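You operate a simulated robot arm through the tools that you are given. There is no shell and no other tool. Be economical: measure what you need, move in short steps, check, and stop when the job is done.

Carry out the task below with a simulated robot arm. There is one attempt and no reset: what you move stays moved.

TASK
Open the grey knob fully, draw the orange-knob rod up, push it home and lift the yellow lid.
Fine: the pump stays off.

Only the result counts: the job must be done as asked and must still hold three seconds after the hand-in. Knocking over, shifting, dropping, spilling or breaking anything else fails it. Lids that push on must go on centred and level and be pressed home; caps that screw on are set level and turned clockwise until they are tight.

THE ROBOT
A 6-joint arm with a two-finger parallel gripper, fixed in place. Base frame: the origin is at the foot of the arm, x ahead of it, y to its left, z up. Lengths are in m, angles in rad, forces in N, time in s.
Its first joint turns from -1.152 to 1.152 rad. Payload 2.9 kg.
The TCP is the grasp point between the finger pads, 0.03 m short of the fingertips. In the tool frame z runs along the fingers and y along their closing line. Largest opening 0.11 m; finger width 0.02, thickness 0.01; the body of the gripper, 0.048 by 0.112 m, starts 0.055 m behind the TCP.
Orientation is that of the tool frame in the base frame, as a unit quaternion [x, y, z, w]. With the fingers straight down and closing along the base's y, the tool's x points along the base's -x, its y along +y and its z along -z.

THE INTERFACE
- The arm moves only by the tool jog_arm. Its argument "commands" is a list of rows, each a list of 7 numbers: the opening, from 0 (shut) to 1 (fully open), then the shift along the tool's x, y, z in m, then the turn, a rotation vector about the tool's x, y, z in rad. In form: [[gripper, dx, dy, dz, wx, wy, wz], ...]. A call has 1 to 20 rows; each row shifts and turns the commanded pose from where the row before left it, along the tool's axes as they then stand. A row lasts 0.2 s, in which the tool goes at most 0.05 m and 0.15 rad; a call with a longer step from one row to the next is refused whole, and so is a gripper value outside its range. Where a pose cannot be reached the arm comes as near as it can. A force on the tool above 80 N (or 10 N above the force at the start of the call, whichever is more), or a blocked arm, ends the call early, and 0.2 s more pass. Each finger travels about 0.108 m/s and halts on what it meets, pressing with about 21 N; the grip force reading is that of the motor and also rises with nothing between the fingers. The clock runs only during rows and for 0.2 s after the last one: add rows that do not move to give the fingers time. The reply holds the time, the measured pose of the TCP, the force on the tool along the base axes, the opening and the grip force, in the units named above and with some noise.
- Cameras (640 x 400 px; columns grow to the right, rows downward): "scene" is fixed at [0.0892, 0.4381, 1.399]; the picture's right is [-0.66, -0.75, 0.00], its down [-0.32, 0.28, -0.90] and it looks along [0.68, -0.59, -0.43] (base axes); focal length 324 px, centre (320, 200). "wrist" rides on the gripper at [-0.036, 0, -0.057] in the tool frame; the picture's right is [0.00, -1.00, 0.00], its down [0.97, 0.00, -0.24] and it looks along [0.24, 0.00, 0.97] (tool axes); focal length 218 px, centre (320, 200). There is no depth. A picture from a camera that has moved, and an enlarged one, comes with that camera's place and axes in the base frame and with its lens.
- get_image(camera): a new picture of that camera. The clock stands still meanwhile.
- inspect(camera, box): a new picture of the part [left, top, right, bottom] of that camera's present view, enlarged. The clock stands still meanwhile.
- close_job(): hands the job in; it is judged then, once.

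Work in short steps. Places have to be worked out from the pictures, the camera data and where the tool is seen: move nearer, look again, correct. Check each grasp and each placing, and mend what went wrong. You have 120 turns and 84 pictures in all, those below and enlarged ones among them. Open the gripper and draw the arm clear of the work before you hand the job in, unless the task says otherwise; then end with one line.

The tools are called after "Call:" by a JSON object that holds its "method" and its "body". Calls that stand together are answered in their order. jog_arm: Moves the arm, as the interface text tells. Its arguments: {"type":"object","properties":{"commands":{"type":"array","items":{"type":"array","items":{"type":"number"}}}},"required":["commands"]} The other tools are called the same way: get_image (camera) takes a picture; inspect (camera, box) takes an enlarged picture of a part of a camera's view; close_job () hands the job in.

At the start:

```text
t: 0.0
tool_pos: [0.3378, 0.1246, 1.2202]
tool_rot: [-0.001, 1.0, 0.0, 0.0]
ft_force: [0.3, 0.0, 0.3]
finger_gap: 0.1099
finger_force: 0.0
```

scene: 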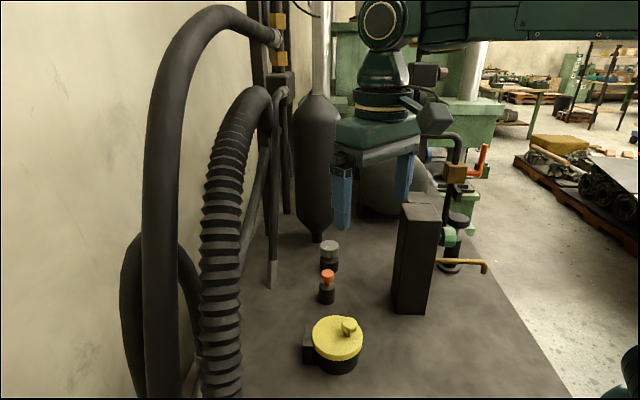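
wrist: 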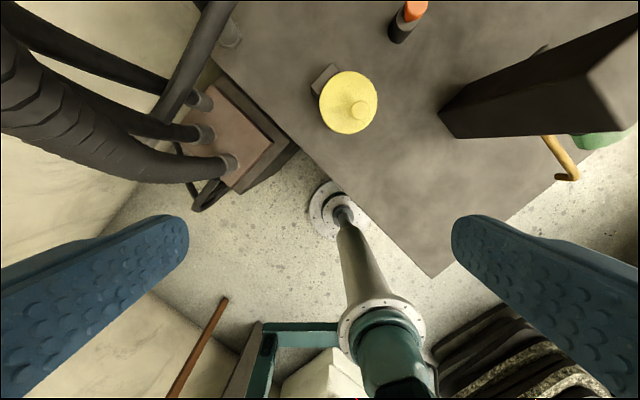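

I'll look closer at the objects: grey knob, orange-knob rod, yellow lid, green/black pump box.

Call:
{"method": "inspect", "body": {"camera": "scene", "box": [260, 220, 420, 390]}}

Call:
{"method": "inspect", "body": {"camera": "scene", "box": [380, 130, 540, 320]}}

Call:
{"method": "inspect", "body": {"camera": "wrist", "box": [280, 0, 640, 200]}}

```text
2.35 times, centred on (340, 305) of scene
camera zoom: at [0.0892, 0.4381, 1.399], right [-0.66, -0.75, 0.0], down [-0.32, 0.28, -0.9], along [0.68, -0.59, -0.43], focal length 762 px, centre (273, -47)
```

zoom: 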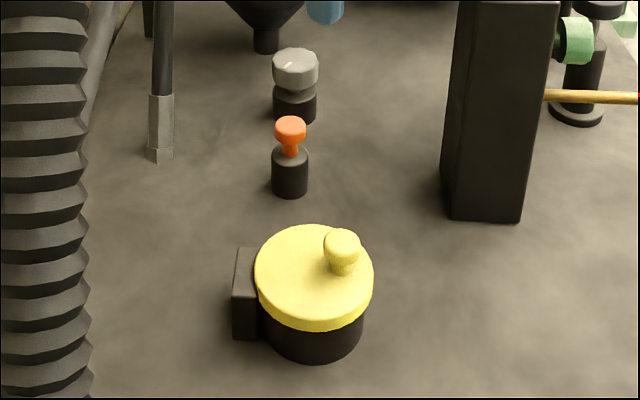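

```text
2.11 times, centred on (460, 225) of scene
camera zoom: at [0.0892, 0.4381, 1.399], right [-0.66, -0.75, 0.0], down [-0.32, 0.28, -0.9], along [0.68, -0.59, -0.43], focal length 682 px, centre (25, 147)
```

zoom: 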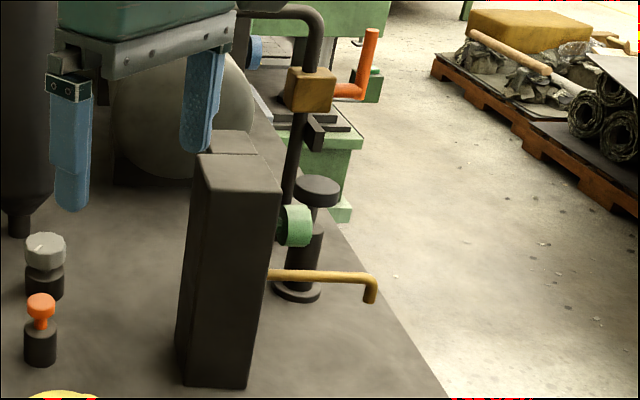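

```text
1.78 times, centred on (460, 100) of wrist
camera zoom: at [0.3735, 0.1242, 1.2762], right [0.0, -1.0, 0.0], down [-0.97, 0.0, 0.24], along [-0.24, 0.0, -0.97], focal length 388 px, centre (71, 378)
```

zoom: 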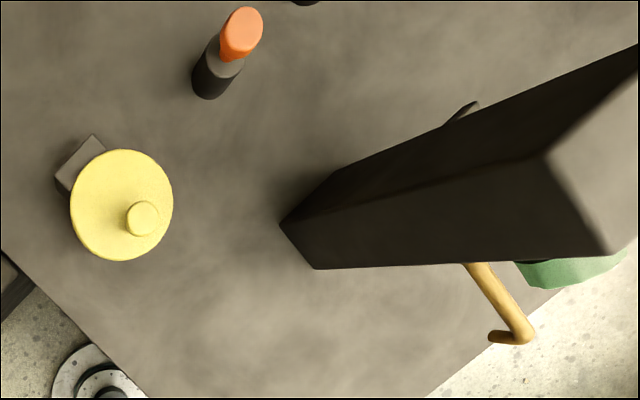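

Lid is near (0.45, 0.075), orange knob near (0.58, -0.02), grey knob near (0.66, -0.095); a tall box stands around (0.44, -0.14). I move above the row of knobs at height to look down.

Call:
{"method": "jog_arm", "body": {"commands": [[1, -0.04, -0.03, 0, 0, 0, 0], [1, -0.04, -0.03, 0, 0, 0, 0], [1, -0.04, -0.03, 0.02, 0, 0, 0], [1, -0.04, -0.03, 0.02, 0, 0, 0], [1, 0, 0, 0, 0, 0, 0]]}}

Call:
{"method": "get_image", "body": {"camera": "wrist"}}

Call:
{"method": "get_image", "body": {"camera": "scene"}}

```text
refused: row 3 steps farther than a row can; nothing moved
```

```text
78 pictures are left
camera wrist: at [0.3735, 0.1242, 1.2762], right [0.0, -1.0, 0.0], down [-0.97, 0.0, 0.24], along [-0.24, 0.0, -0.97], focal length 218 px, centre (320, 200)
```

wrist: 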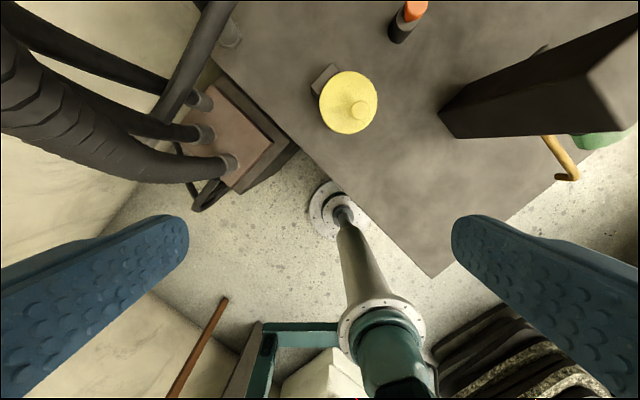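

```text
77 pictures are left
```

scene: 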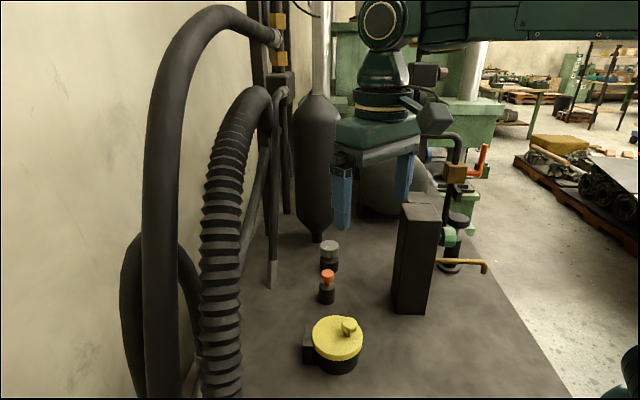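

Step was too long; I redo it with smaller rows.

Call:
{"method": "jog_arm", "body": {"commands": [[1, -0.035, -0.03, 0, 0, 0, 0], [1, -0.035, -0.03, 0, 0, 0, 0], [1, -0.035, -0.03, 0, 0, 0, 0], [1, -0.035, -0.03, 0, 0, 0, 0], [1, -0.035, 0, 0.0, 0, 0, 0], [1, 0, 0, 0.03, 0, 0, 0], [1, 0, 0, 0, 0, 0, 0]]}}

Call:
{"method": "get_image", "body": {"camera": "wrist"}}

Call:
{"method": "get_image", "body": {"camera": "scene"}}

```text
t: 1.6
tool_pos: [0.5142, 0.0026, 1.1891]
tool_rot: [0.0, 1.0, 0.0, 0.0]
ft_force: [0.2, -0.8, 0.2]
finger_gap: 0.1099
finger_force: 0.2
```

```text
76 pictures are left
camera wrist: at [0.5498, 0.0024, 1.2452], right [0.0, -1.0, 0.0], down [-0.97, 0.0, 0.24], along [-0.24, 0.0, -0.97], focal length 218 px, centre (320, 200)
```

wrist: 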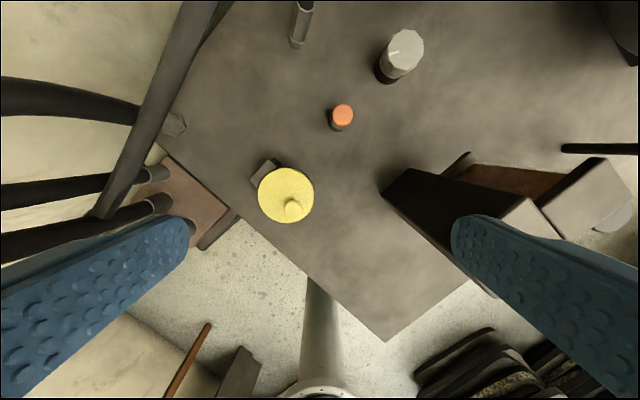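

```text
75 pictures are left
```

scene: 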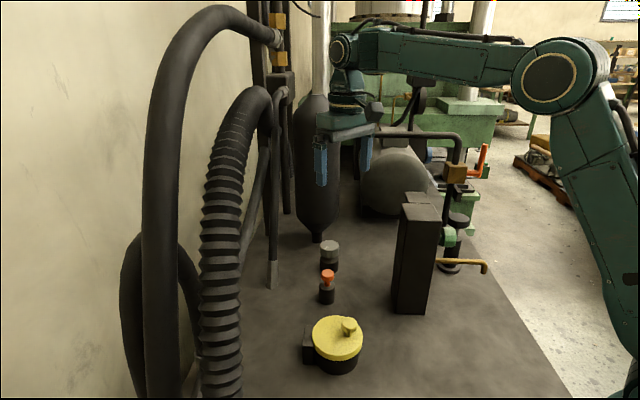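

Estimates from different views disagree by ~2 cm, so I go lower and nearer to the grey knob for a better fix.

Call:
{"method": "jog_arm", "body": {"commands": [[1, -0.03, -0.03, 0, 0, 0, 0], [1, -0.03, -0.03, 0, 0, 0, 0], [1, -0.03, -0.03, 0.0, 0, 0, 0], [1, 0, 0, 0.045, 0, 0, 0], [1, 0, 0, 0.045, 0, 0, 0], [1, 0, 0, 0.03, 0, 0, 0], [1, 0, 0, 0, 0, 0, 0]]}}

Call:
{"method": "get_image", "body": {"camera": "wrist"}}

Call:
{"method": "get_image", "body": {"camera": "scene"}}

```text
t: 3.2
tool_pos: [0.5938, -0.0835, 1.063]
tool_rot: [0.0, 1.0, 0.0, 0.001]
ft_force: [0.4, 0.3, -0.3]
finger_gap: 0.1101
finger_force: 0.1
out of reach, approached as far as the arm can: row 3
```

```text
74 pictures are left
camera wrist: at [0.6299, -0.0837, 1.1191], right [0.0, -1.0, 0.0], down [-0.97, 0.0, 0.24], along [-0.24, 0.0, -0.97], focal length 218 px, centre (320, 200)
```

wrist: 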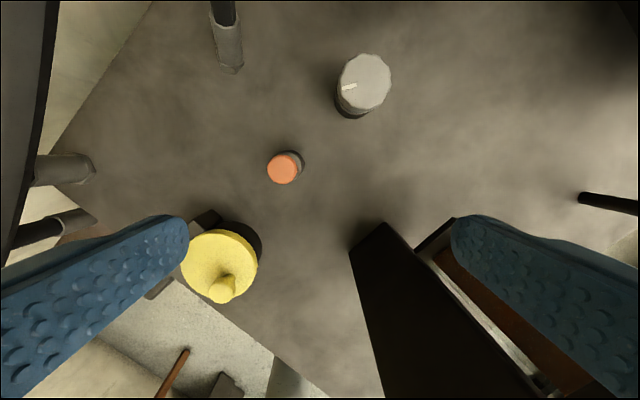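

```text
73 pictures are left
```

scene: 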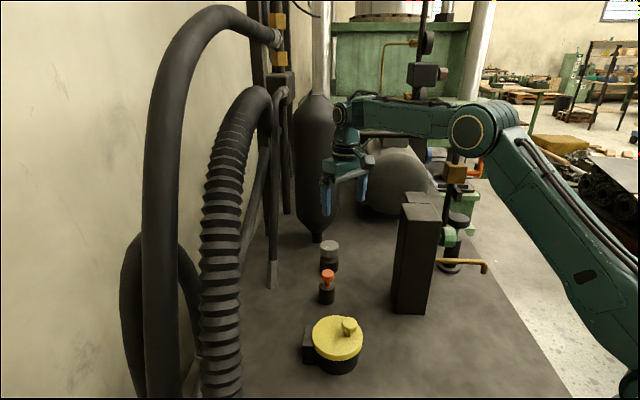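

Grey knob fix from the wrist views: about (0.695, -0.127), top z≈0.865, near the reach edge. I descend and test how far out the arm gets.

Call:
{"method": "jog_arm", "body": {"commands": [[1, 0, 0, 0.04, 0, 0, 0], [1, 0, 0, 0.04, 0, 0, 0], [1, 0, 0, 0.03, 0, 0, 0], [1, -0.03, -0.01, 0, 0, 0, 0], [1, -0.03, -0.015, 0, 0, 0, 0], [1, 0, 0, 0, 0, 0, 0]]}}

Call:
{"method": "get_image", "body": {"camera": "wrist"}}

Call:
{"method": "inspect", "body": {"camera": "scene", "box": [240, 160, 440, 285]}}

```text
t: 4.6
tool_pos: [0.6546, -0.1069, 0.9542]
tool_rot: [0.0, 1.0, 0.0, 0.0]
ft_force: [0.1, 0.7, 0.0]
finger_gap: 0.11
finger_force: 0.0
```

```text
72 pictures are left
camera wrist: at [0.6909, -0.1085, 1.0095], right [0.0, -1.0, 0.0], down [-0.97, 0.0, 0.24], along [-0.24, 0.0, -0.97], focal length 218 px, centre (320, 200)
```

wrist: 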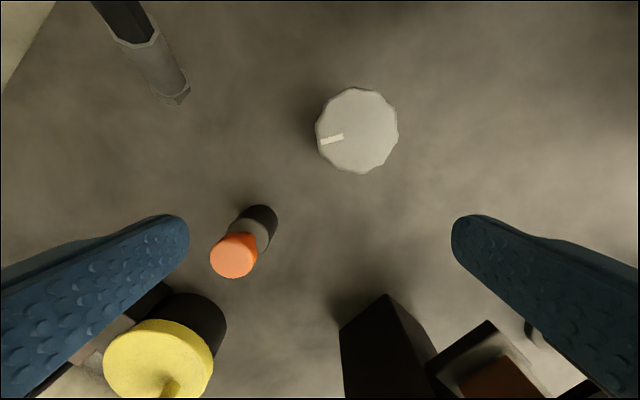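

```text
3.20 times, centred on (340, 222) of scene
camera zoom: at [0.0892, 0.4381, 1.399], right [-0.66, -0.75, 0.0], down [-0.32, 0.28, -0.9], along [0.68, -0.59, -0.43], focal length 1036 px, centre (256, 128)
```

zoom: 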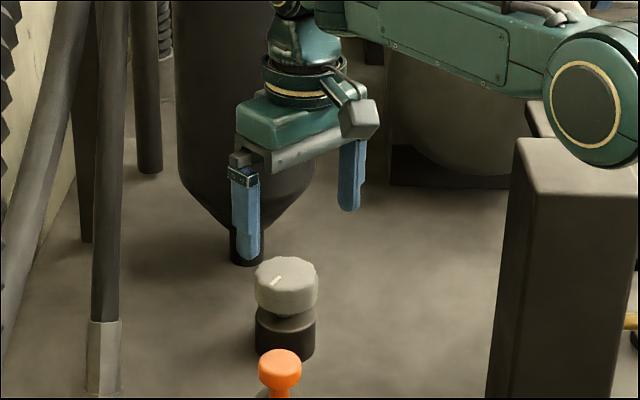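

Knob centre now reads about (0.70, -0.133, top 0.865). I push outward to see whether the tool-down pose is reachable, lowering slightly.

Call:
{"method": "jog_arm", "body": {"commands": [[1, -0.01, -0.008, 0.02, 0, 0, 0], [1, -0.015, -0.01, 0.02, 0, 0, 0], [1, -0.01, -0.008, 0.01, 0, 0, 0], [1, -0.01, 0, 0, 0, 0, 0], [1, 0, 0, 0, 0, 0, 0]]}}

Call:
{"method": "get_image", "body": {"camera": "wrist"}}

```text
t: 5.8
tool_pos: [0.6687, -0.1273, 0.9045]
tool_rot: [0.0, 1.0, -0.001, 0.0]
ft_force: [-0.1, -0.6, 0.7]
finger_gap: 0.11
finger_force: 0.1
out of reach, approached as far as the arm can: row 2, 3, 4
```

```text
70 pictures are left
camera wrist: at [0.7039, -0.1276, 0.96], right [0.0, -1.0, 0.0], down [-0.97, 0.0, 0.24], along [-0.24, 0.0, -0.97], focal length 218 px, centre (320, 200)
```

wrist: 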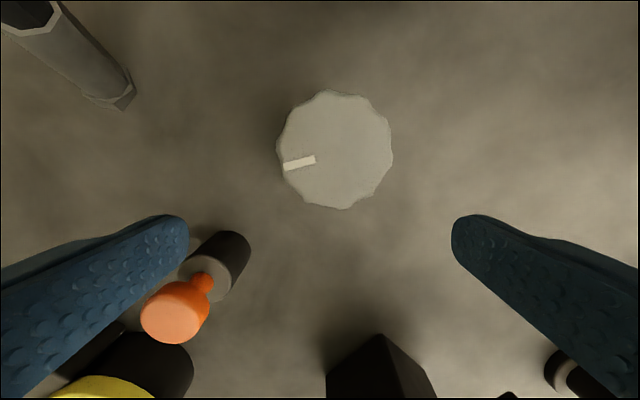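

The tool-down limit is r≈0.68, while the knob sits at about (0.702, -0.135), r≈0.715. I yaw the tool to the radial direction and tilt the fingers outward to gain reach.

Call:
{"method": "jog_arm", "body": {"commands": [[1, 0, 0, 0, 0, 0, 0.095], [1, 0, 0, 0, 0, 0, 0.095], [1, 0, 0, 0, 0, -0.1, 0], [1, 0, 0, 0, 0, -0.1, 0], [1, 0, 0, 0, 0, -0.1, 0], [1, 0, 0, 0, 0, 0, 0]]}}

Call:
{"method": "get_image", "body": {"camera": "wrist"}}

```text
t: 7.2
tool_pos: [0.6669, -0.1264, 0.9036]
tool_rot: [0.094, 0.984, -0.014, 0.149]
ft_force: [0.2, 0.0, -0.4]
finger_gap: 0.1101
finger_force: 0.1
```

```text
69 pictures are left
camera wrist: at [0.6846, -0.1308, 0.969], right [-0.19, -0.98, 0.0], down [-0.98, 0.19, -0.06], along [0.06, -0.01, -1.0], focal length 218 px, centre (320, 200)
```

wrist: 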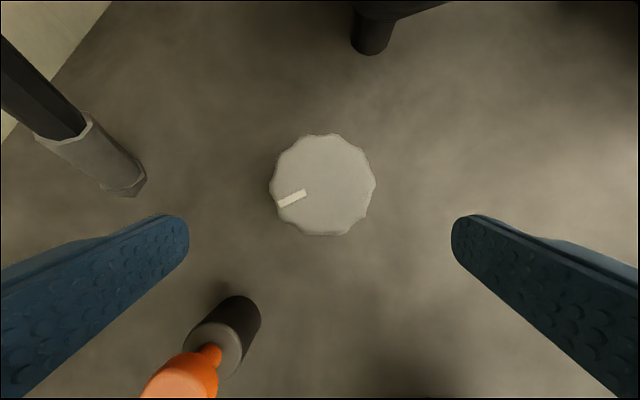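

Fix confirmed: knob at (0.701, -0.135), dia ≈0.056. I pre-rotate clockwise about the vertical by 0.45 rad for a counter-clockwise stroke and move over the knob.

Call:
{"method": "jog_arm", "body": {"commands": [[1, 0, 0, 0, 0.0443, 0, 0.1433], [1, 0, 0, 0, 0.0443, 0, 0.1433], [1, 0, 0, 0, 0.0443, 0, 0.1433], [1, -0.0134, 0.0066, 0.0041, 0, 0, 0], [1, -0.0134, 0.0066, 0.0041, 0, 0, 0], [1, 0, 0, 0, 0, 0, 0]]}}

Call:
{"method": "get_image", "body": {"camera": "wrist"}}

Call:
{"method": "inspect", "body": {"camera": "scene", "box": [240, 160, 440, 285]}}

```text
t: 8.6
tool_pos: [0.6989, -0.1321, 0.9047]
tool_rot: [0.311, 0.939, -0.046, 0.142]
ft_force: [-0.4, 0.3, -0.5]
finger_gap: 0.11
finger_force: 0.0
```

```text
68 pictures are left
camera wrist: at [0.7119, -0.1428, 0.9688], right [-0.6, -0.8, 0.0], down [-0.8, 0.6, -0.06], along [0.05, -0.03, -1.0], focal length 218 px, centre (320, 200)
```

wrist: 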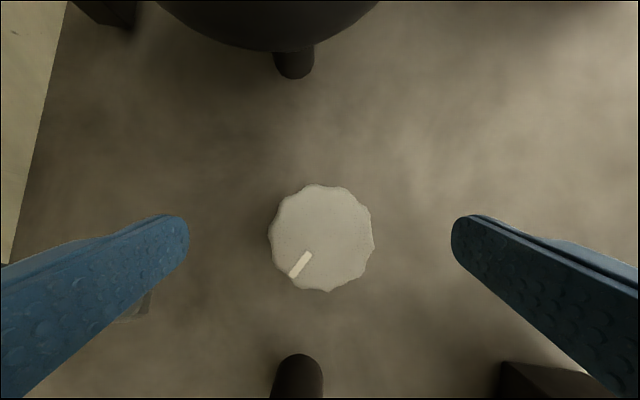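

```text
3.20 times, centred on (340, 222) of scene
camera zoom: at [0.0892, 0.4381, 1.399], right [-0.66, -0.75, 0.0], down [-0.32, 0.28, -0.9], along [0.68, -0.59, -0.43], focal length 1036 px, centre (256, 128)
```

zoom: 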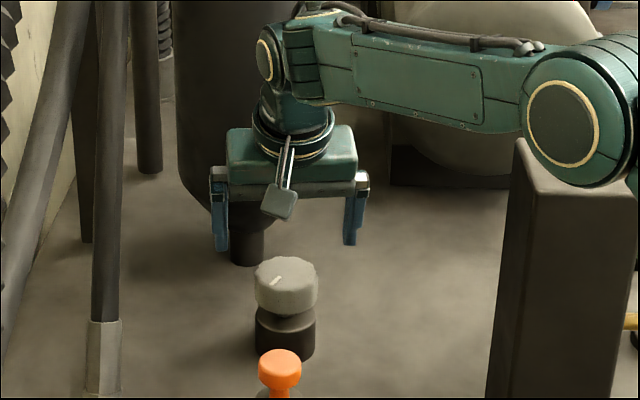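

Knob again at (0.701, -0.135). Tank has some cm of clearance. I descend vertically to z≈0.858 with fingers open.

Call:
{"method": "jog_arm", "body": {"commands": [[1, 0.0046, 0.0015, 0.0147, 0, 0, 0], [1, 0.0046, 0, 0.0147, 0, 0, 0], [1, 0.0046, 0, 0.0147, 0, 0, 0], [1, 0, 0, 0, 0, 0, 0]]}}

Call:
{"method": "inspect", "body": {"camera": "scene", "box": [240, 160, 440, 285]}}

Call:
{"method": "get_image", "body": {"camera": "wrist"}}

```text
t: 9.6
tool_pos: [0.6993, -0.13, 0.8583]
tool_rot: [0.312, 0.938, -0.047, 0.142]
ft_force: [0.7, -1.0, -0.6]
finger_gap: 0.1103
finger_force: 0.0
```

```text
3.20 times, centred on (340, 222) of scene
camera zoom: at [0.0892, 0.4381, 1.399], right [-0.66, -0.75, 0.0], down [-0.32, 0.28, -0.9], along [0.68, -0.59, -0.43], focal length 1036 px, centre (256, 128)
```

zoom: 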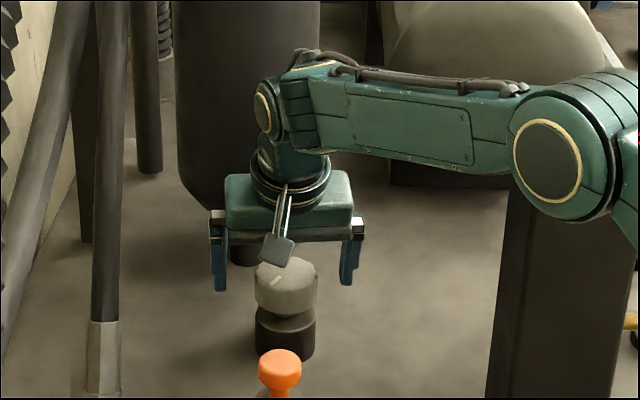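

```text
65 pictures are left
camera wrist: at [0.7135, -0.1419, 0.9233], right [-0.6, -0.8, 0.0], down [-0.8, 0.6, -0.06], along [0.05, -0.03, -1.0], focal length 218 px, centre (320, 200)
```

wrist: 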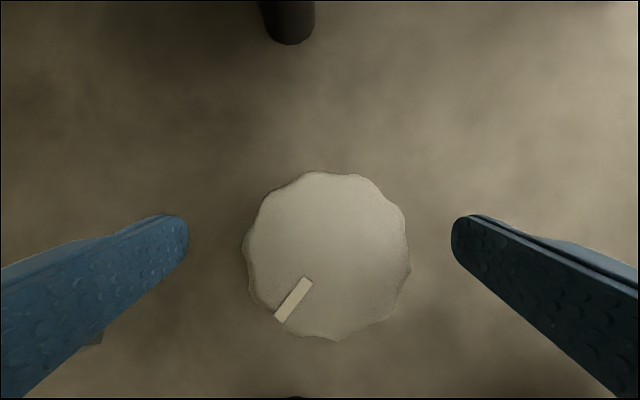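

Knob top is at z≈0.843, dia ≈0.06. I lower another 8 mm, trim 3 mm sideways, and close.

Call:
{"method": "jog_arm", "body": {"commands": [[1, 0.0035, -0.0028, 0.008, 0, 0, 0], [0.3, 0, 0, 0, 0, 0, 0], [0.3, 0, 0, 0, 0, 0, 0], [0.3, 0, 0, 0, 0, 0, 0], [0.3, 0, 0, 0, 0, 0, 0]]}}

```text
t: 10.8
tool_pos: [0.6969, -0.1318, 0.8503]
tool_rot: [0.31, 0.939, -0.046, 0.142]
ft_force: [2.6, 1.7, -3.1]
finger_gap: 0.0594
finger_force: 44.8
```

Gripped at 0.059 m. I turn counter-clockwise 0.4 rad about the vertical and watch forces.

Call:
{"method": "jog_arm", "body": {"commands": [[0.3, 0, -0.0004, 0, -0.0296, 0, -0.0955], [0.3, 0, -0.0004, 0, -0.0296, 0, -0.0955], [0.3, 0, -0.0004, 0, -0.0296, 0, -0.0955], [0.3, 0, -0.0004, 0, -0.0296, 0, -0.0955]]}}

Call:
{"method": "get_image", "body": {"camera": "wrist"}}

Call:
{"method": "inspect", "body": {"camera": "scene", "box": [240, 160, 440, 285]}}

```text
t: 11.8
tool_pos: [0.6959, -0.1328, 0.8485]
tool_rot: [0.116, 0.982, -0.016, 0.15]
ft_force: [1.7, 10.0, 6.3]
finger_gap: 0.0596
finger_force: 44.9
```

```text
64 pictures are left
camera wrist: at [0.7133, -0.1385, 0.9143], right [-0.23, -0.97, 0.0], down [-0.97, 0.23, -0.06], along [0.06, -0.01, -1.0], focal length 218 px, centre (320, 200)
```

wrist: 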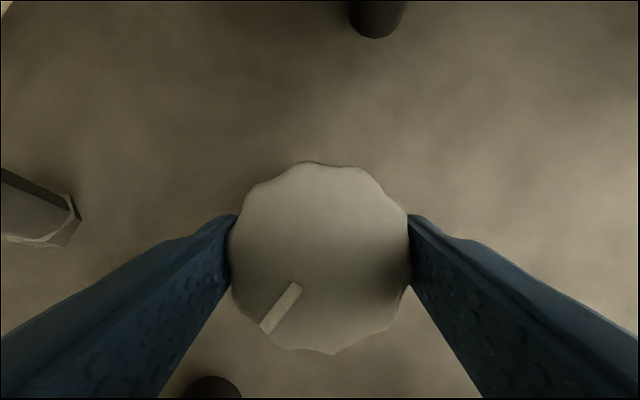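

```text
3.20 times, centred on (340, 222) of scene
camera zoom: at [0.0891, 0.4383, 1.3989], right [-0.66, -0.75, 0.0], down [-0.32, 0.28, -0.9], along [0.68, -0.6, -0.43], focal length 1036 px, centre (256, 128)
```

zoom: 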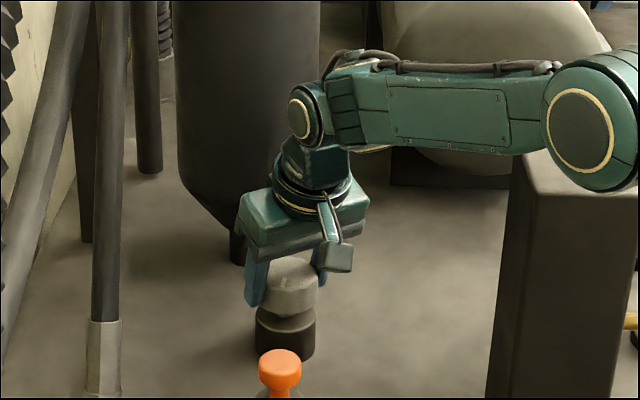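

The knob turns with the fingers. I continue the stroke.

Call:
{"method": "jog_arm", "body": {"commands": [[0.3, 0, -0.0004, 0, -0.0296, 0, -0.0955], [0.3, 0, -0.0004, 0, -0.0296, 0, -0.0955], [0.3, 0, -0.0004, 0, -0.0296, 0, -0.0955], [0.3, 0, -0.0004, 0, -0.0296, 0, -0.0955], [0.3, 0, -0.0004, 0, -0.0296, 0, -0.0955], [0.3, 0, -0.0004, 0, -0.0296, 0, -0.0955]]}}

Call:
{"method": "get_image", "body": {"camera": "wrist"}}

```text
t: 13.2
tool_pos: [0.6962, -0.1359, 0.8502]
tool_rot: [-0.179, 0.972, 0.027, 0.148]
ft_force: [9.2, 10.6, 11.0]
finger_gap: 0.0596
finger_force: 45.0
```

```text
62 pictures are left
camera wrist: at [0.7127, -0.1305, 0.9144], right [0.35, -0.94, 0.0], down [-0.93, -0.35, -0.06], along [0.06, 0.02, -1.0], focal length 218 px, centre (320, 200)
```

wrist: 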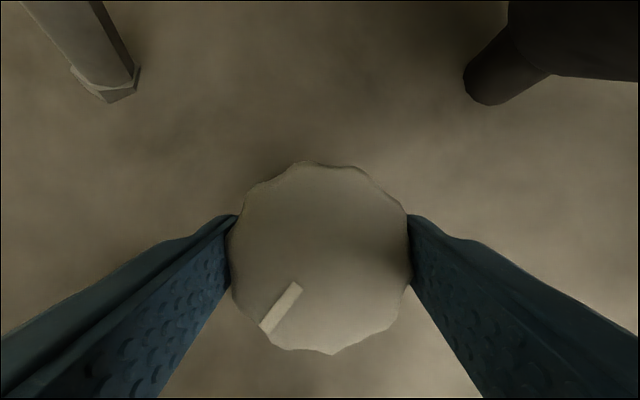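

Turning well, 1.0 rad so far, moderate side forces. Three more rows, then regrasp.

Call:
{"method": "jog_arm", "body": {"commands": [[0.3, 0, -0.0004, 0, -0.0296, 0, -0.0955], [0.3, 0, -0.0004, 0, -0.0296, 0, -0.0955], [0.3, 0, -0.0004, 0, -0.0296, 0, -0.0955], [0.3, 0, 0, 0, 0, 0, 0]]}}

Call:
{"method": "get_image", "body": {"camera": "wrist"}}

```text
t: 14.2
tool_pos: [0.6985, -0.1341, 0.8711]
tool_rot: [-0.324, 0.933, 0.038, 0.153]
ft_force: [-4.8, -20.7, -17.9]
finger_gap: 0.0593
finger_force: 45.7
```

```text
61 pictures are left
camera wrist: at [0.7113, -0.1232, 0.9357], right [0.62, -0.79, 0.03], down [-0.78, -0.62, -0.07], along [0.07, 0.02, -1.0], focal length 218 px, centre (320, 200)
```

wrist: 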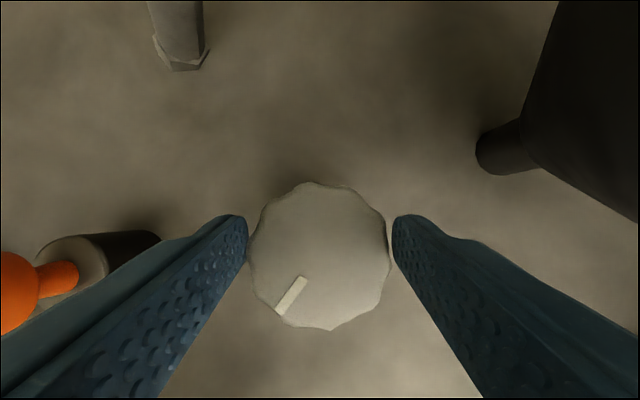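

The tool slid 2 cm up the knob at the end of the stroke (limit of reach there); the knob did turn about 1.3 rad. I release and lift slightly.

Call:
{"method": "jog_arm", "body": {"commands": [[1, 0, 0, 0, 0, 0, 0], [1, 0, 0, 0, 0, 0, 0], [1, 0, 0, 0, 0, 0, 0], [1, 0, 0, 0, 0, 0, 0]]}}

Call:
{"method": "get_image", "body": {"camera": "wrist"}}

Call:
{"method": "inspect", "body": {"camera": "scene", "box": [240, 160, 440, 285]}}

```text
t: 15.2
tool_pos: [0.7003, -0.1339, 0.8723]
tool_rot: [-0.324, 0.932, 0.038, 0.156]
ft_force: [0.8, -0.2, -0.5]
finger_gap: 0.11
finger_force: 0.0
```

```text
60 pictures are left
camera wrist: at [0.7124, -0.1232, 0.9364], right [0.62, -0.79, 0.03], down [-0.78, -0.62, -0.08], along [0.08, 0.02, -1.0], focal length 218 px, centre (320, 200)
```

wrist: 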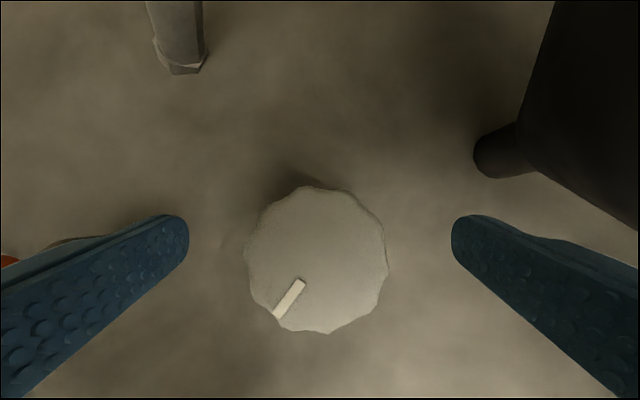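

```text
3.20 times, centred on (340, 222) of scene
camera zoom: at [0.0865, 0.4402, 1.3985], right [-0.66, -0.75, 0.0], down [-0.32, 0.28, -0.9], along [0.68, -0.6, -0.43], focal length 1036 px, centre (256, 128)
```

zoom: 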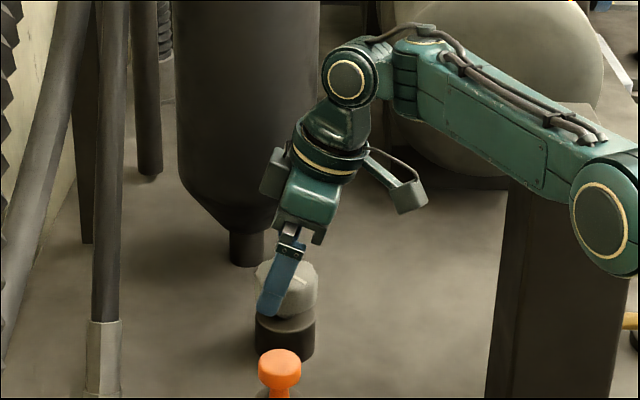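

Released; the elbow/forearm seems close to the tall box in that pose, so I'll use strokes on the other side only. I lift 3.5 cm and rotate back clockwise 1.5 rad.

Call:
{"method": "jog_arm", "body": {"commands": [[1, -0.0103, 0, -0.0334, 0, 0, 0], [1, 0, 0, 0, 0.0443, 0, 0.1433], [1, 0, 0, 0, 0.0443, 0, 0.1433], [1, 0, 0, 0, 0.0443, 0, 0.1433], [1, 0, 0, 0, 0.0443, 0, 0.1433], [1, 0, 0, 0, 0.0443, 0, 0.1433], [1, 0, 0, 0, 0.0443, 0, 0.1433], [1, 0, 0, 0, 0.0443, 0, 0.1433], [1, 0, 0, 0, 0.0443, 0, 0.1433], [1, 0, 0, 0, 0.0443, 0, 0.1433], [1, 0, 0, 0, 0.0443, 0, 0.1433], [1, 0, 0, 0, 0, 0, 0]]}}

Call:
{"method": "get_image", "body": {"camera": "wrist"}}

Call:
{"method": "get_image", "body": {"camera": "scene"}}

```text
t: 17.8
tool_pos: [0.6883, -0.1409, 0.8827]
tool_rot: [0.405, 0.902, -0.06, 0.136]
ft_force: [-0.2, 0.4, -0.8]
finger_gap: 0.1097
finger_force: 0.1
out of reach, approached as far as the arm can: row 1
```

```text
58 pictures are left
camera wrist: at [0.7003, -0.1546, 0.9471], right [-0.75, -0.67, 0.0], down [-0.66, 0.74, -0.06], along [0.04, -0.04, -1.0], focal length 218 px, centre (320, 200)
```

wrist: 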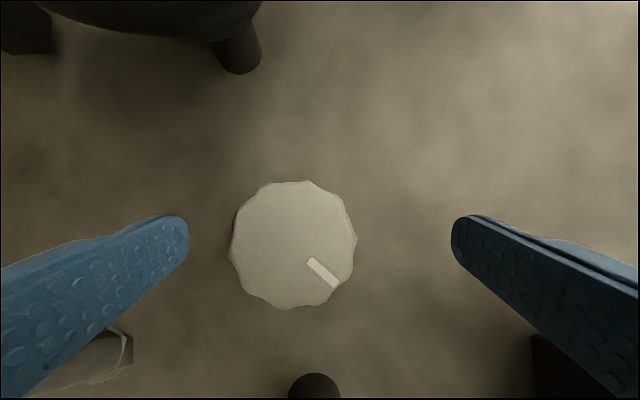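

```text
57 pictures are left
```

scene: 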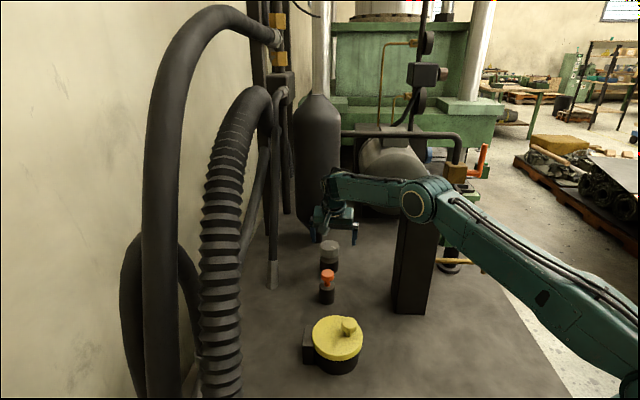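

Knob mark has moved as expected. I rotate 0.15 more clockwise, centre on the knob, descend, and grip.

Call:
{"method": "jog_arm", "body": {"commands": [[1, 0, 0, 0, 0.0443, 0, 0.1433], [1, 0.0032, 0.0133, -0.001, 0, 0, 0], [1, 0.005, 0, 0.0161, 0, 0, 0], [1, 0.005, 0, 0.0161, 0, 0, 0], [1, 0, 0, 0, 0, 0, 0]]}}

Call:
{"method": "get_image", "body": {"camera": "wrist"}}

```text
t: 19.0
tool_pos: [0.6984, -0.1305, 0.8489]
tool_rot: [0.47, 0.87, -0.07, 0.131]
ft_force: [0.3, 0.1, 0.1]
finger_gap: 0.11
finger_force: 0.2
```

```text
56 pictures are left
camera wrist: at [0.7073, -0.146, 0.9132], right [-0.84, -0.55, 0.0], down [-0.55, 0.83, -0.06], along [0.03, -0.05, -1.0], focal length 218 px, centre (320, 200)
```

wrist: 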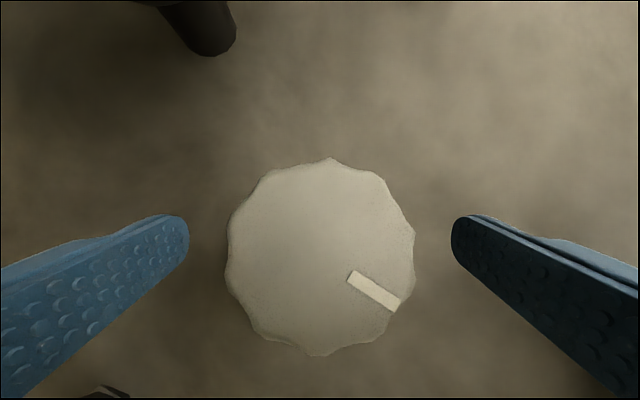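

Centred between the fingers. I close and turn counter-clockwise 1.1 rad, in rows of 0.1.

Call:
{"method": "jog_arm", "body": {"commands": [[0.3, 0, 0, 0, 0, 0, 0], [0.3, 0, 0, 0, 0, 0, 0], [0.3, 0, 0, 0, 0, 0, 0], [0.3, 0, -0.0004, 0, -0.0296, 0, -0.0955], [0.3, 0, -0.0004, 0, -0.0296, 0, -0.0955], [0.3, 0, -0.0004, 0, -0.0296, 0, -0.0955], [0.3, 0, -0.0004, 0, -0.0296, 0, -0.0955], [0.3, 0, -0.0004, 0, -0.0296, 0, -0.0955], [0.3, 0, -0.0004, 0, -0.0296, 0, -0.0955], [0.3, 0, 0, 0, 0, 0, 0]]}}

Call:
{"method": "get_image", "body": {"camera": "wrist"}}

```text
t: 21.2
tool_pos: [0.6953, -0.1322, 0.848]
tool_rot: [0.191, 0.971, -0.028, 0.144]
ft_force: [-14.2, -2.2, 2.9]
finger_gap: 0.0596
finger_force: 45.2
```

```text
55 pictures are left
camera wrist: at [0.7123, -0.1403, 0.9131], right [-0.38, -0.93, 0.0], down [-0.92, 0.38, -0.05], along [0.05, -0.02, -1.0], focal length 218 px, centre (320, 200)
```

wrist: 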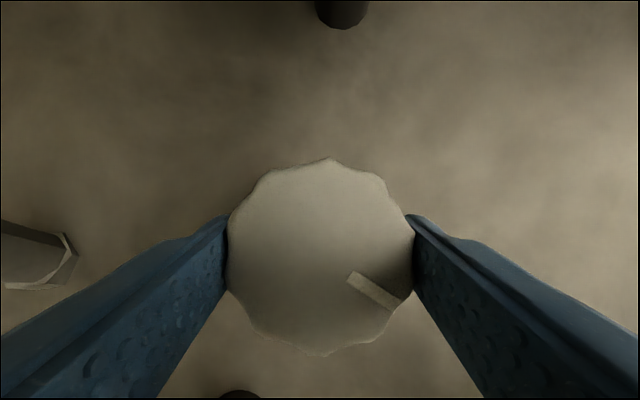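

Still turning freely (total ≈1.9 rad). Continue 0.6 rad.

Call:
{"method": "jog_arm", "body": {"commands": [[0.3, 0, -0.0004, 0, -0.0296, 0, -0.0955], [0.3, 0, -0.0004, 0, -0.0296, 0, -0.0955], [0.3, 0, -0.0004, 0, -0.0296, 0, -0.0955], [0.3, 0, -0.0004, 0, -0.0296, 0, -0.0955], [0.3, 0, -0.0004, 0, -0.0296, 0, -0.0955], [0.3, 0, -0.0004, 0, -0.0296, 0, -0.0955], [0.3, 0, 0, 0, 0, 0, 0]]}}

Call:
{"method": "get_image", "body": {"camera": "wrist"}}

```text
t: 22.8
tool_pos: [0.6961, -0.1346, 0.85]
tool_rot: [-0.103, 0.983, 0.016, 0.151]
ft_force: [0.1, -4.9, 1.8]
finger_gap: 0.0596
finger_force: 45.5
```

```text
54 pictures are left
camera wrist: at [0.714, -0.1324, 0.9144], right [0.21, -0.98, 0.0], down [-0.98, -0.21, -0.06], along [0.06, 0.01, -1.0], focal length 218 px, centre (320, 200)
```

wrist: 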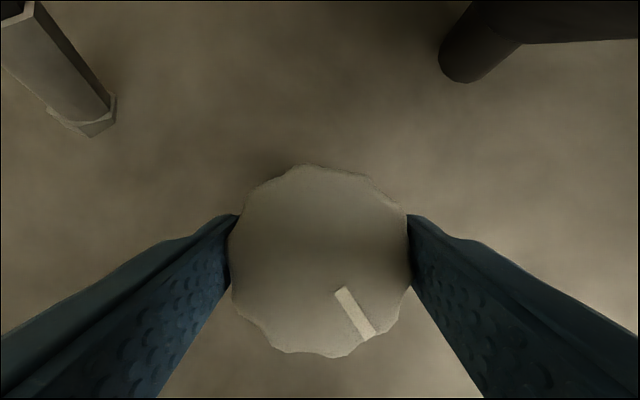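

The mark slipped ~25° relative to the fingers: the knob seems to have met its stop at about 120°. I push a further 0.2 rad to confirm.

Call:
{"method": "jog_arm", "body": {"commands": [[0.3, 0, -0.0004, 0, -0.0296, 0, -0.0955], [0.3, 0, -0.0004, 0, -0.0296, 0, -0.0955], [0.3, 0, 0, 0, 0, 0, 0]]}}

Call:
{"method": "get_image", "body": {"camera": "wrist"}}

```text
t: 23.6
tool_pos: [0.6966, -0.1361, 0.8496]
tool_rot: [-0.2, 0.968, 0.032, 0.148]
ft_force: [1.8, -6.4, 2.8]
finger_gap: 0.0595
finger_force: 44.9
```

```text
53 pictures are left
camera wrist: at [0.713, -0.1298, 0.914], right [0.4, -0.92, 0.0], down [-0.92, -0.4, -0.06], along [0.05, 0.03, -1.0], focal length 218 px, centre (320, 200)
```

wrist: 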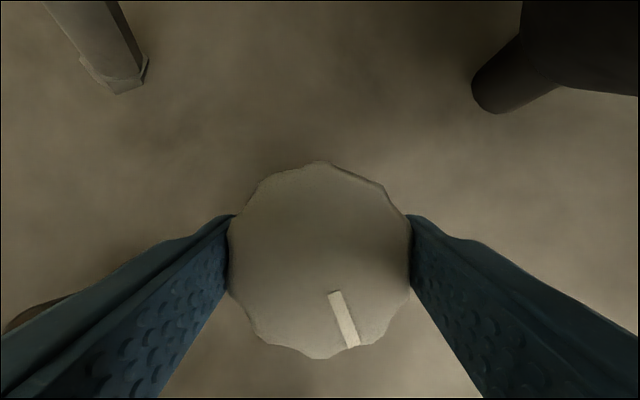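

Only the fingers moved (the mark stayed put in the world), so the knob is at its stop: fully open. I release and lift away.

Call:
{"method": "jog_arm", "body": {"commands": [[1, 0, 0, 0, 0, 0, 0], [1, 0, 0, 0, 0, 0, 0], [1, 0, 0, 0, 0, 0, 0], [1, -0.0074, 0, -0.0239, 0, 0, 0], [1, -0.0074, 0, -0.0239, 0, 0, 0], [1, 0, 0, 0, 0, 0, 0]]}}

Call:
{"method": "get_image", "body": {"camera": "wrist"}}

```text
t: 25.0
tool_pos: [0.696, -0.1354, 0.8992]
tool_rot: [-0.2, 0.968, 0.032, 0.147]
ft_force: [-0.1, -0.9, 0.1]
finger_gap: 0.1101
finger_force: 0.0
```

```text
52 pictures are left
camera wrist: at [0.7126, -0.129, 0.963], right [0.4, -0.92, 0.0], down [-0.92, -0.4, -0.06], along [0.05, 0.03, -1.0], focal length 218 px, centre (320, 200)
```

wrist: 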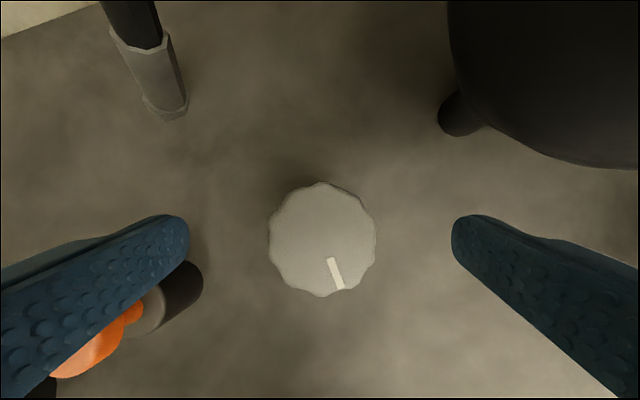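

Grey mark settled 120° round. Now I lift, undo the yaw and tilt, and move back towards the orange rod at about (0.603, -0.038).

Call:
{"method": "jog_arm", "body": {"commands": [[1, -0.0118, 0, -0.0382, 0, 0, 0], [1, 0, 0, 0, 0, 0.15, 0], [1, 0, 0, 0, 0, 0.15, 0], [1, 0, 0, 0, 0, 0, 0.136], [1, 0, 0, 0, 0, 0, 0.136], [1, 0, 0, 0, 0, 0, 0.135], [1, 0.03, 0.03, 0, 0, 0, 0], [1, 0.03, 0.03, 0, 0, 0, 0], [1, 0.03, 0.03, 0, 0, 0, 0], [1, 0, 0, 0, 0, 0, 0]]}}

Call:
{"method": "get_image", "body": {"camera": "wrist"}}

Call:
{"method": "inspect", "body": {"camera": "scene", "box": [270, 210, 410, 320]}}

```text
t: 27.2
tool_pos: [0.5561, -0.0494, 0.9378]
tool_rot: [-0.001, 1.0, 0.002, 0.001]
ft_force: [-0.7, 0.5, -0.6]
finger_gap: 0.1102
finger_force: 0.1
out of reach, approached as far as the arm can: row 2, 3
```

```text
51 pictures are left
camera wrist: at [0.5919, -0.0495, 0.9939], right [0.0, -1.0, 0.0], down [-0.97, 0.0, 0.24], along [-0.24, 0.0, -0.97], focal length 218 px, centre (320, 200)
```

wrist: 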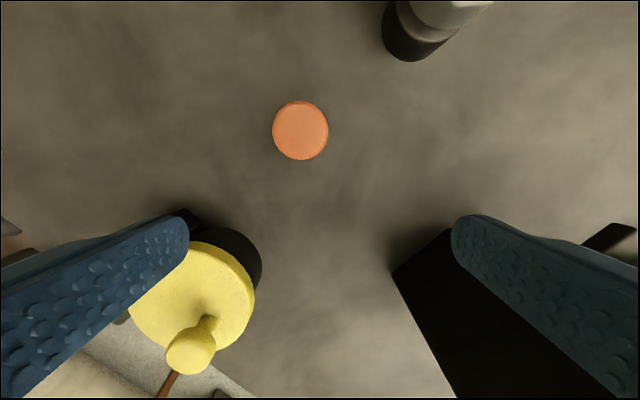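

```text
3.64 times, centred on (340, 265) of scene
camera zoom: at [0.0892, 0.4381, 1.399], right [-0.66, -0.75, 0.0], down [-0.32, 0.28, -0.9], along [0.68, -0.59, -0.43], focal length 1178 px, centre (247, -36)
```

zoom: 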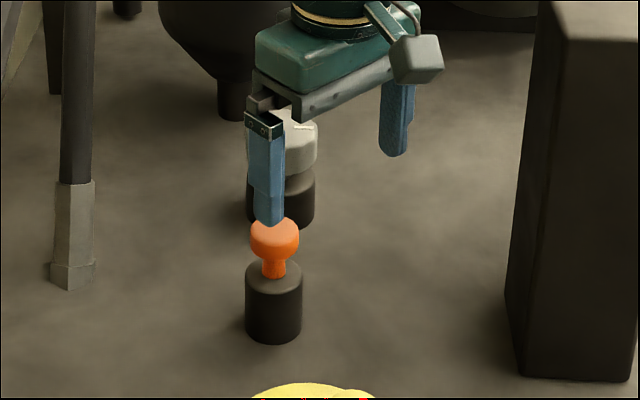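

Orange head: centre ≈(0.601, -0.038), dia ≈0.033, top z≈0.85. I centre the fingers over it and drop to z≈0.89, then look.

Call:
{"method": "jog_arm", "body": {"commands": [[1, -0.023, 0.0057, 0, 0, 0, 0], [1, -0.023, 0.0057, 0, 0, 0, 0], [1, 0, 0, 0.025, 0, 0, 0], [1, 0, 0, 0.022, 0, 0, 0], [1, 0, 0, 0, 0, 0, 0]]}}

Call:
{"method": "get_image", "body": {"camera": "wrist"}}

Call:
{"method": "inspect", "body": {"camera": "scene", "box": [270, 210, 410, 320]}}

```text
t: 28.4
tool_pos: [0.6044, -0.0376, 0.8898]
tool_rot: [-0.001, 1.0, 0.002, 0.0]
ft_force: [0.1, 0.6, 0.2]
finger_gap: 0.1099
finger_force: 0.0
```

```text
49 pictures are left
camera wrist: at [0.64, -0.0376, 0.9463], right [0.0, -1.0, 0.0], down [-0.97, 0.0, 0.24], along [-0.24, 0.0, -0.97], focal length 218 px, centre (320, 200)
```

wrist: 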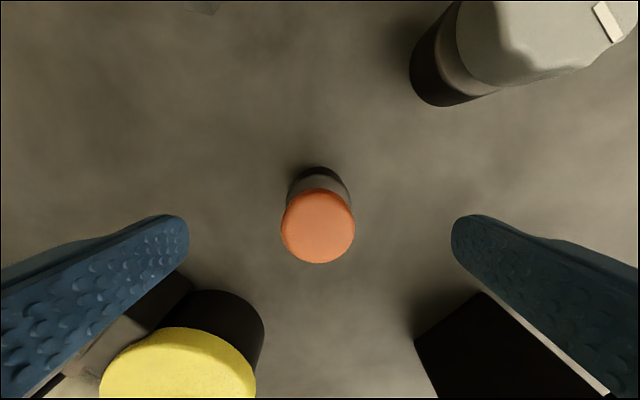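

```text
3.64 times, centred on (340, 265) of scene
camera zoom: at [0.0892, 0.4381, 1.399], right [-0.66, -0.75, 0.0], down [-0.32, 0.28, -0.9], along [0.68, -0.59, -0.43], focal length 1178 px, centre (247, -36)
```

zoom: 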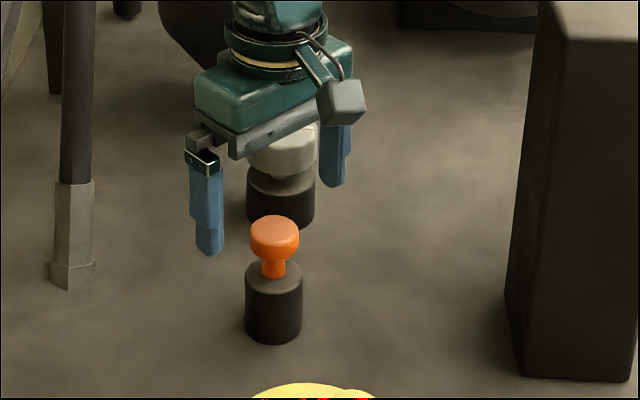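

Fingertips mid-point is about 8 mm above the head top (≈0.852), centred. I descend to z≈0.857 and close on the head.

Call:
{"method": "jog_arm", "body": {"commands": [[1, 0, 0, 0.016, 0, 0, 0], [1, 0, 0, 0.017, 0, 0, 0], [0.1, 0, 0, 0, 0, 0, 0], [0.1, 0, 0, 0, 0, 0, 0], [0.1, 0, 0, 0, 0, 0, 0], [0.1, 0, 0, 0, 0, 0, 0]]}}

Call:
{"method": "inspect", "body": {"camera": "scene", "box": [270, 210, 410, 320]}}

```text
t: 29.8
tool_pos: [0.6046, -0.0344, 0.858]
tool_rot: [-0.002, 1.0, 0.002, 0.0]
ft_force: [0.6, -4.0, -1.4]
finger_gap: 0.0345
finger_force: 45.4
```

```text
3.64 times, centred on (340, 265) of scene
camera zoom: at [0.0892, 0.438, 1.399], right [-0.66, -0.75, 0.0], down [-0.32, 0.28, -0.9], along [0.68, -0.59, -0.43], focal length 1178 px, centre (247, -36)
```

zoom: 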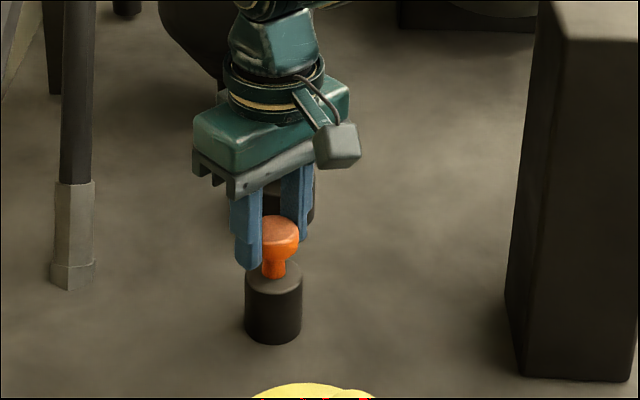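

Head held at 0.0345 m. I draw the rod up 3 cm in small steps and read forces.

Call:
{"method": "jog_arm", "body": {"commands": [[0.1, 0, 0.003, 0, 0, 0, 0], [0.1, 0, 0, -0.01, 0, 0, 0], [0.1, 0, 0, -0.01, 0, 0, 0], [0.1, 0, 0, -0.01, 0, 0, 0], [0.1, 0, 0, 0, 0, 0, 0]]}}

Call:
{"method": "inspect", "body": {"camera": "scene", "box": [270, 210, 410, 320]}}

```text
t: 31.0
tool_pos: [0.6037, -0.0359, 0.8889]
tool_rot: [0.003, 1.0, 0.001, 0.0]
ft_force: [0.1, -26.7, -0.6]
finger_gap: 0.0345
finger_force: 45.2
```

```text
3.64 times, centred on (340, 265) of scene
camera zoom: at [0.0893, 0.4374, 1.3992], right [-0.66, -0.75, 0.0], down [-0.32, 0.28, -0.9], along [0.68, -0.59, -0.43], focal length 1178 px, centre (247, -36)
```

zoom: 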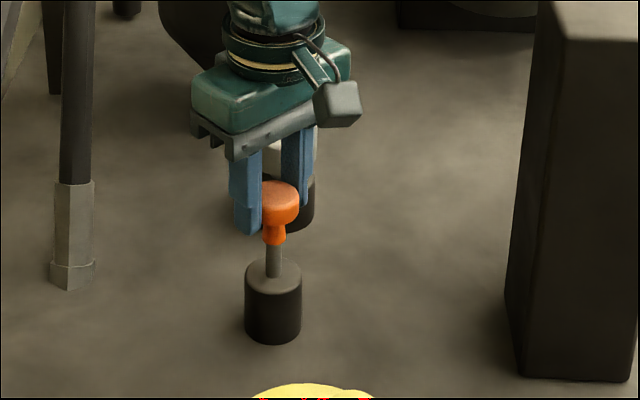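

The rod rises. Side force −27 N in y comes from my 3 mm shift, so I undo it and continue drawing up to the end of travel.

Call:
{"method": "jog_arm", "body": {"commands": [[0.1, 0, -0.0035, 0, 0, 0, 0], [0.1, 0, 0, -0.008, 0, 0, 0], [0.1, 0, 0, -0.008, 0, 0, 0], [0.1, 0, 0, 0, 0, 0, 0]]}}

Call:
{"method": "inspect", "body": {"camera": "scene", "box": [270, 210, 410, 320]}}

```text
t: 32.0
tool_pos: [0.6042, -0.0342, 0.9051]
tool_rot: [-0.003, 1.0, 0.002, -0.001]
ft_force: [-5.8, -7.6, -1.0]
finger_gap: 0.0342
finger_force: 44.6
```

```text
3.64 times, centred on (340, 265) of scene
camera zoom: at [0.0891, 0.4379, 1.3991], right [-0.66, -0.75, 0.0], down [-0.32, 0.28, -0.9], along [0.68, -0.59, -0.43], focal length 1178 px, centre (247, -36)
```

zoom: 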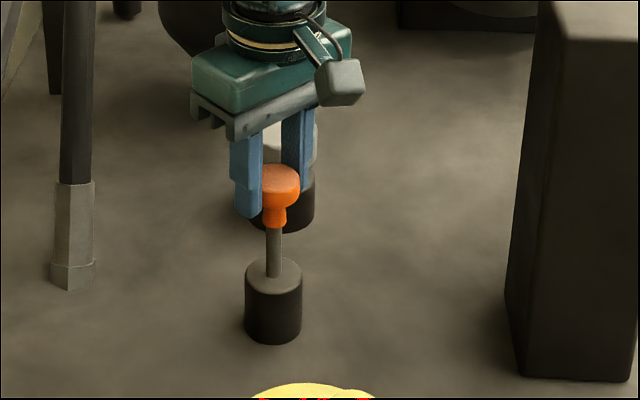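

Still rising with the fingers (47 mm so far). I continue in small steps until the end stop shows.

Call:
{"method": "jog_arm", "body": {"commands": [[0.1, 0, 0, -0.006, 0, 0, 0], [0.1, 0, 0, -0.006, 0, 0, 0], [0.1, 0, 0, -0.006, 0, 0, 0], [0.1, 0, 0, 0, 0, 0, 0]]}}

Call:
{"method": "inspect", "body": {"camera": "scene", "box": [270, 210, 410, 320]}}

```text
t: 33.0
tool_pos: [0.6045, -0.0362, 0.9219]
tool_rot: [-0.002, 1.0, 0.002, 0.0]
ft_force: [-11.5, -1.8, -0.8]
finger_gap: 0.0349
finger_force: 44.7
```

```text
3.64 times, centred on (340, 265) of scene
camera zoom: at [0.0889, 0.438, 1.3991], right [-0.66, -0.75, 0.0], down [-0.32, 0.28, -0.9], along [0.68, -0.59, -0.43], focal length 1178 px, centre (247, -36)
```

zoom: 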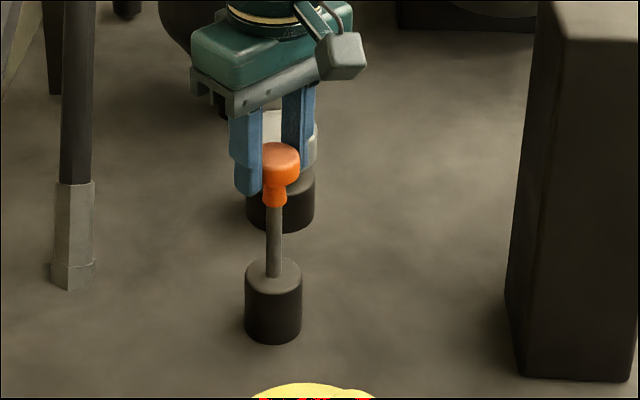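

No stop yet. I shift 2 mm in −x to relieve the side load and continue.

Call:
{"method": "jog_arm", "body": {"commands": [[0.1, 0.002, 0, -0.006, 0, 0, 0], [0.1, 0, 0, -0.006, 0, 0, 0], [0.1, 0, 0, -0.006, 0, 0, 0], [0.1, 0, 0, 0, 0, 0, 0]]}}

Call:
{"method": "inspect", "body": {"camera": "scene", "box": [270, 210, 410, 320]}}

```text
t: 34.0
tool_pos: [0.6048, -0.0363, 0.9426]
tool_rot: [-0.003, 1.0, 0.002, 0.003]
ft_force: [9.9, 5.6, -0.2]
finger_gap: 0.0346
finger_force: 44.7
```

```text
3.64 times, centred on (340, 265) of scene
camera zoom: at [0.0895, 0.4382, 1.399], right [-0.66, -0.75, 0.0], down [-0.32, 0.28, -0.9], along [0.68, -0.6, -0.43], focal length 1178 px, centre (247, -36)
```

zoom: 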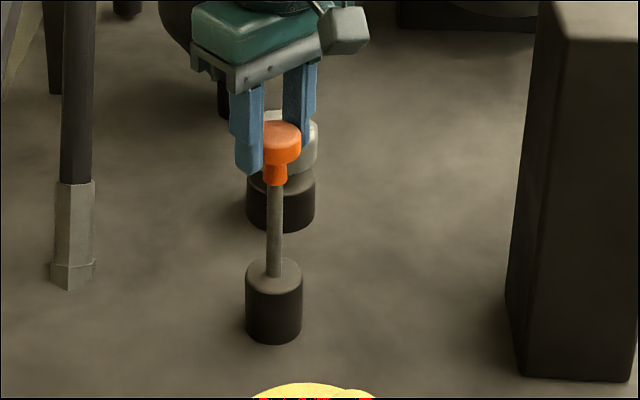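

Still moving with no slip (84 mm). I continue in small steps and watch for the stop.

Call:
{"method": "jog_arm", "body": {"commands": [[0.1, 0, 0, -0.004, 0, 0, 0], [0.1, 0, 0, -0.004, 0, 0, 0], [0.1, 0, 0, -0.004, 0, 0, 0], [0.1, 0, 0, 0, 0, 0, 0]]}}

Call:
{"method": "inspect", "body": {"camera": "scene", "box": [270, 210, 410, 320]}}

```text
t: 35.0
tool_pos: [0.6049, -0.0355, 0.9519]
tool_rot: [-0.001, 1.0, 0.002, 0.003]
ft_force: [16.4, 3.2, -1.3]
finger_gap: 0.0345
finger_force: 44.9
```

```text
3.64 times, centred on (340, 265) of scene
camera zoom: at [0.0897, 0.4381, 1.399], right [-0.66, -0.75, 0.0], down [-0.32, 0.28, -0.9], along [0.68, -0.59, -0.43], focal length 1178 px, centre (247, -36)
```

zoom: 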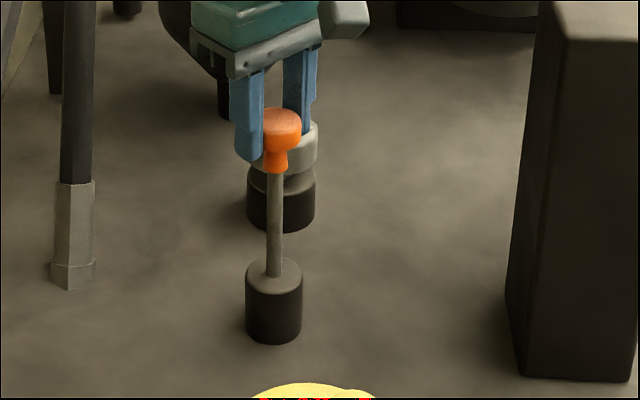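

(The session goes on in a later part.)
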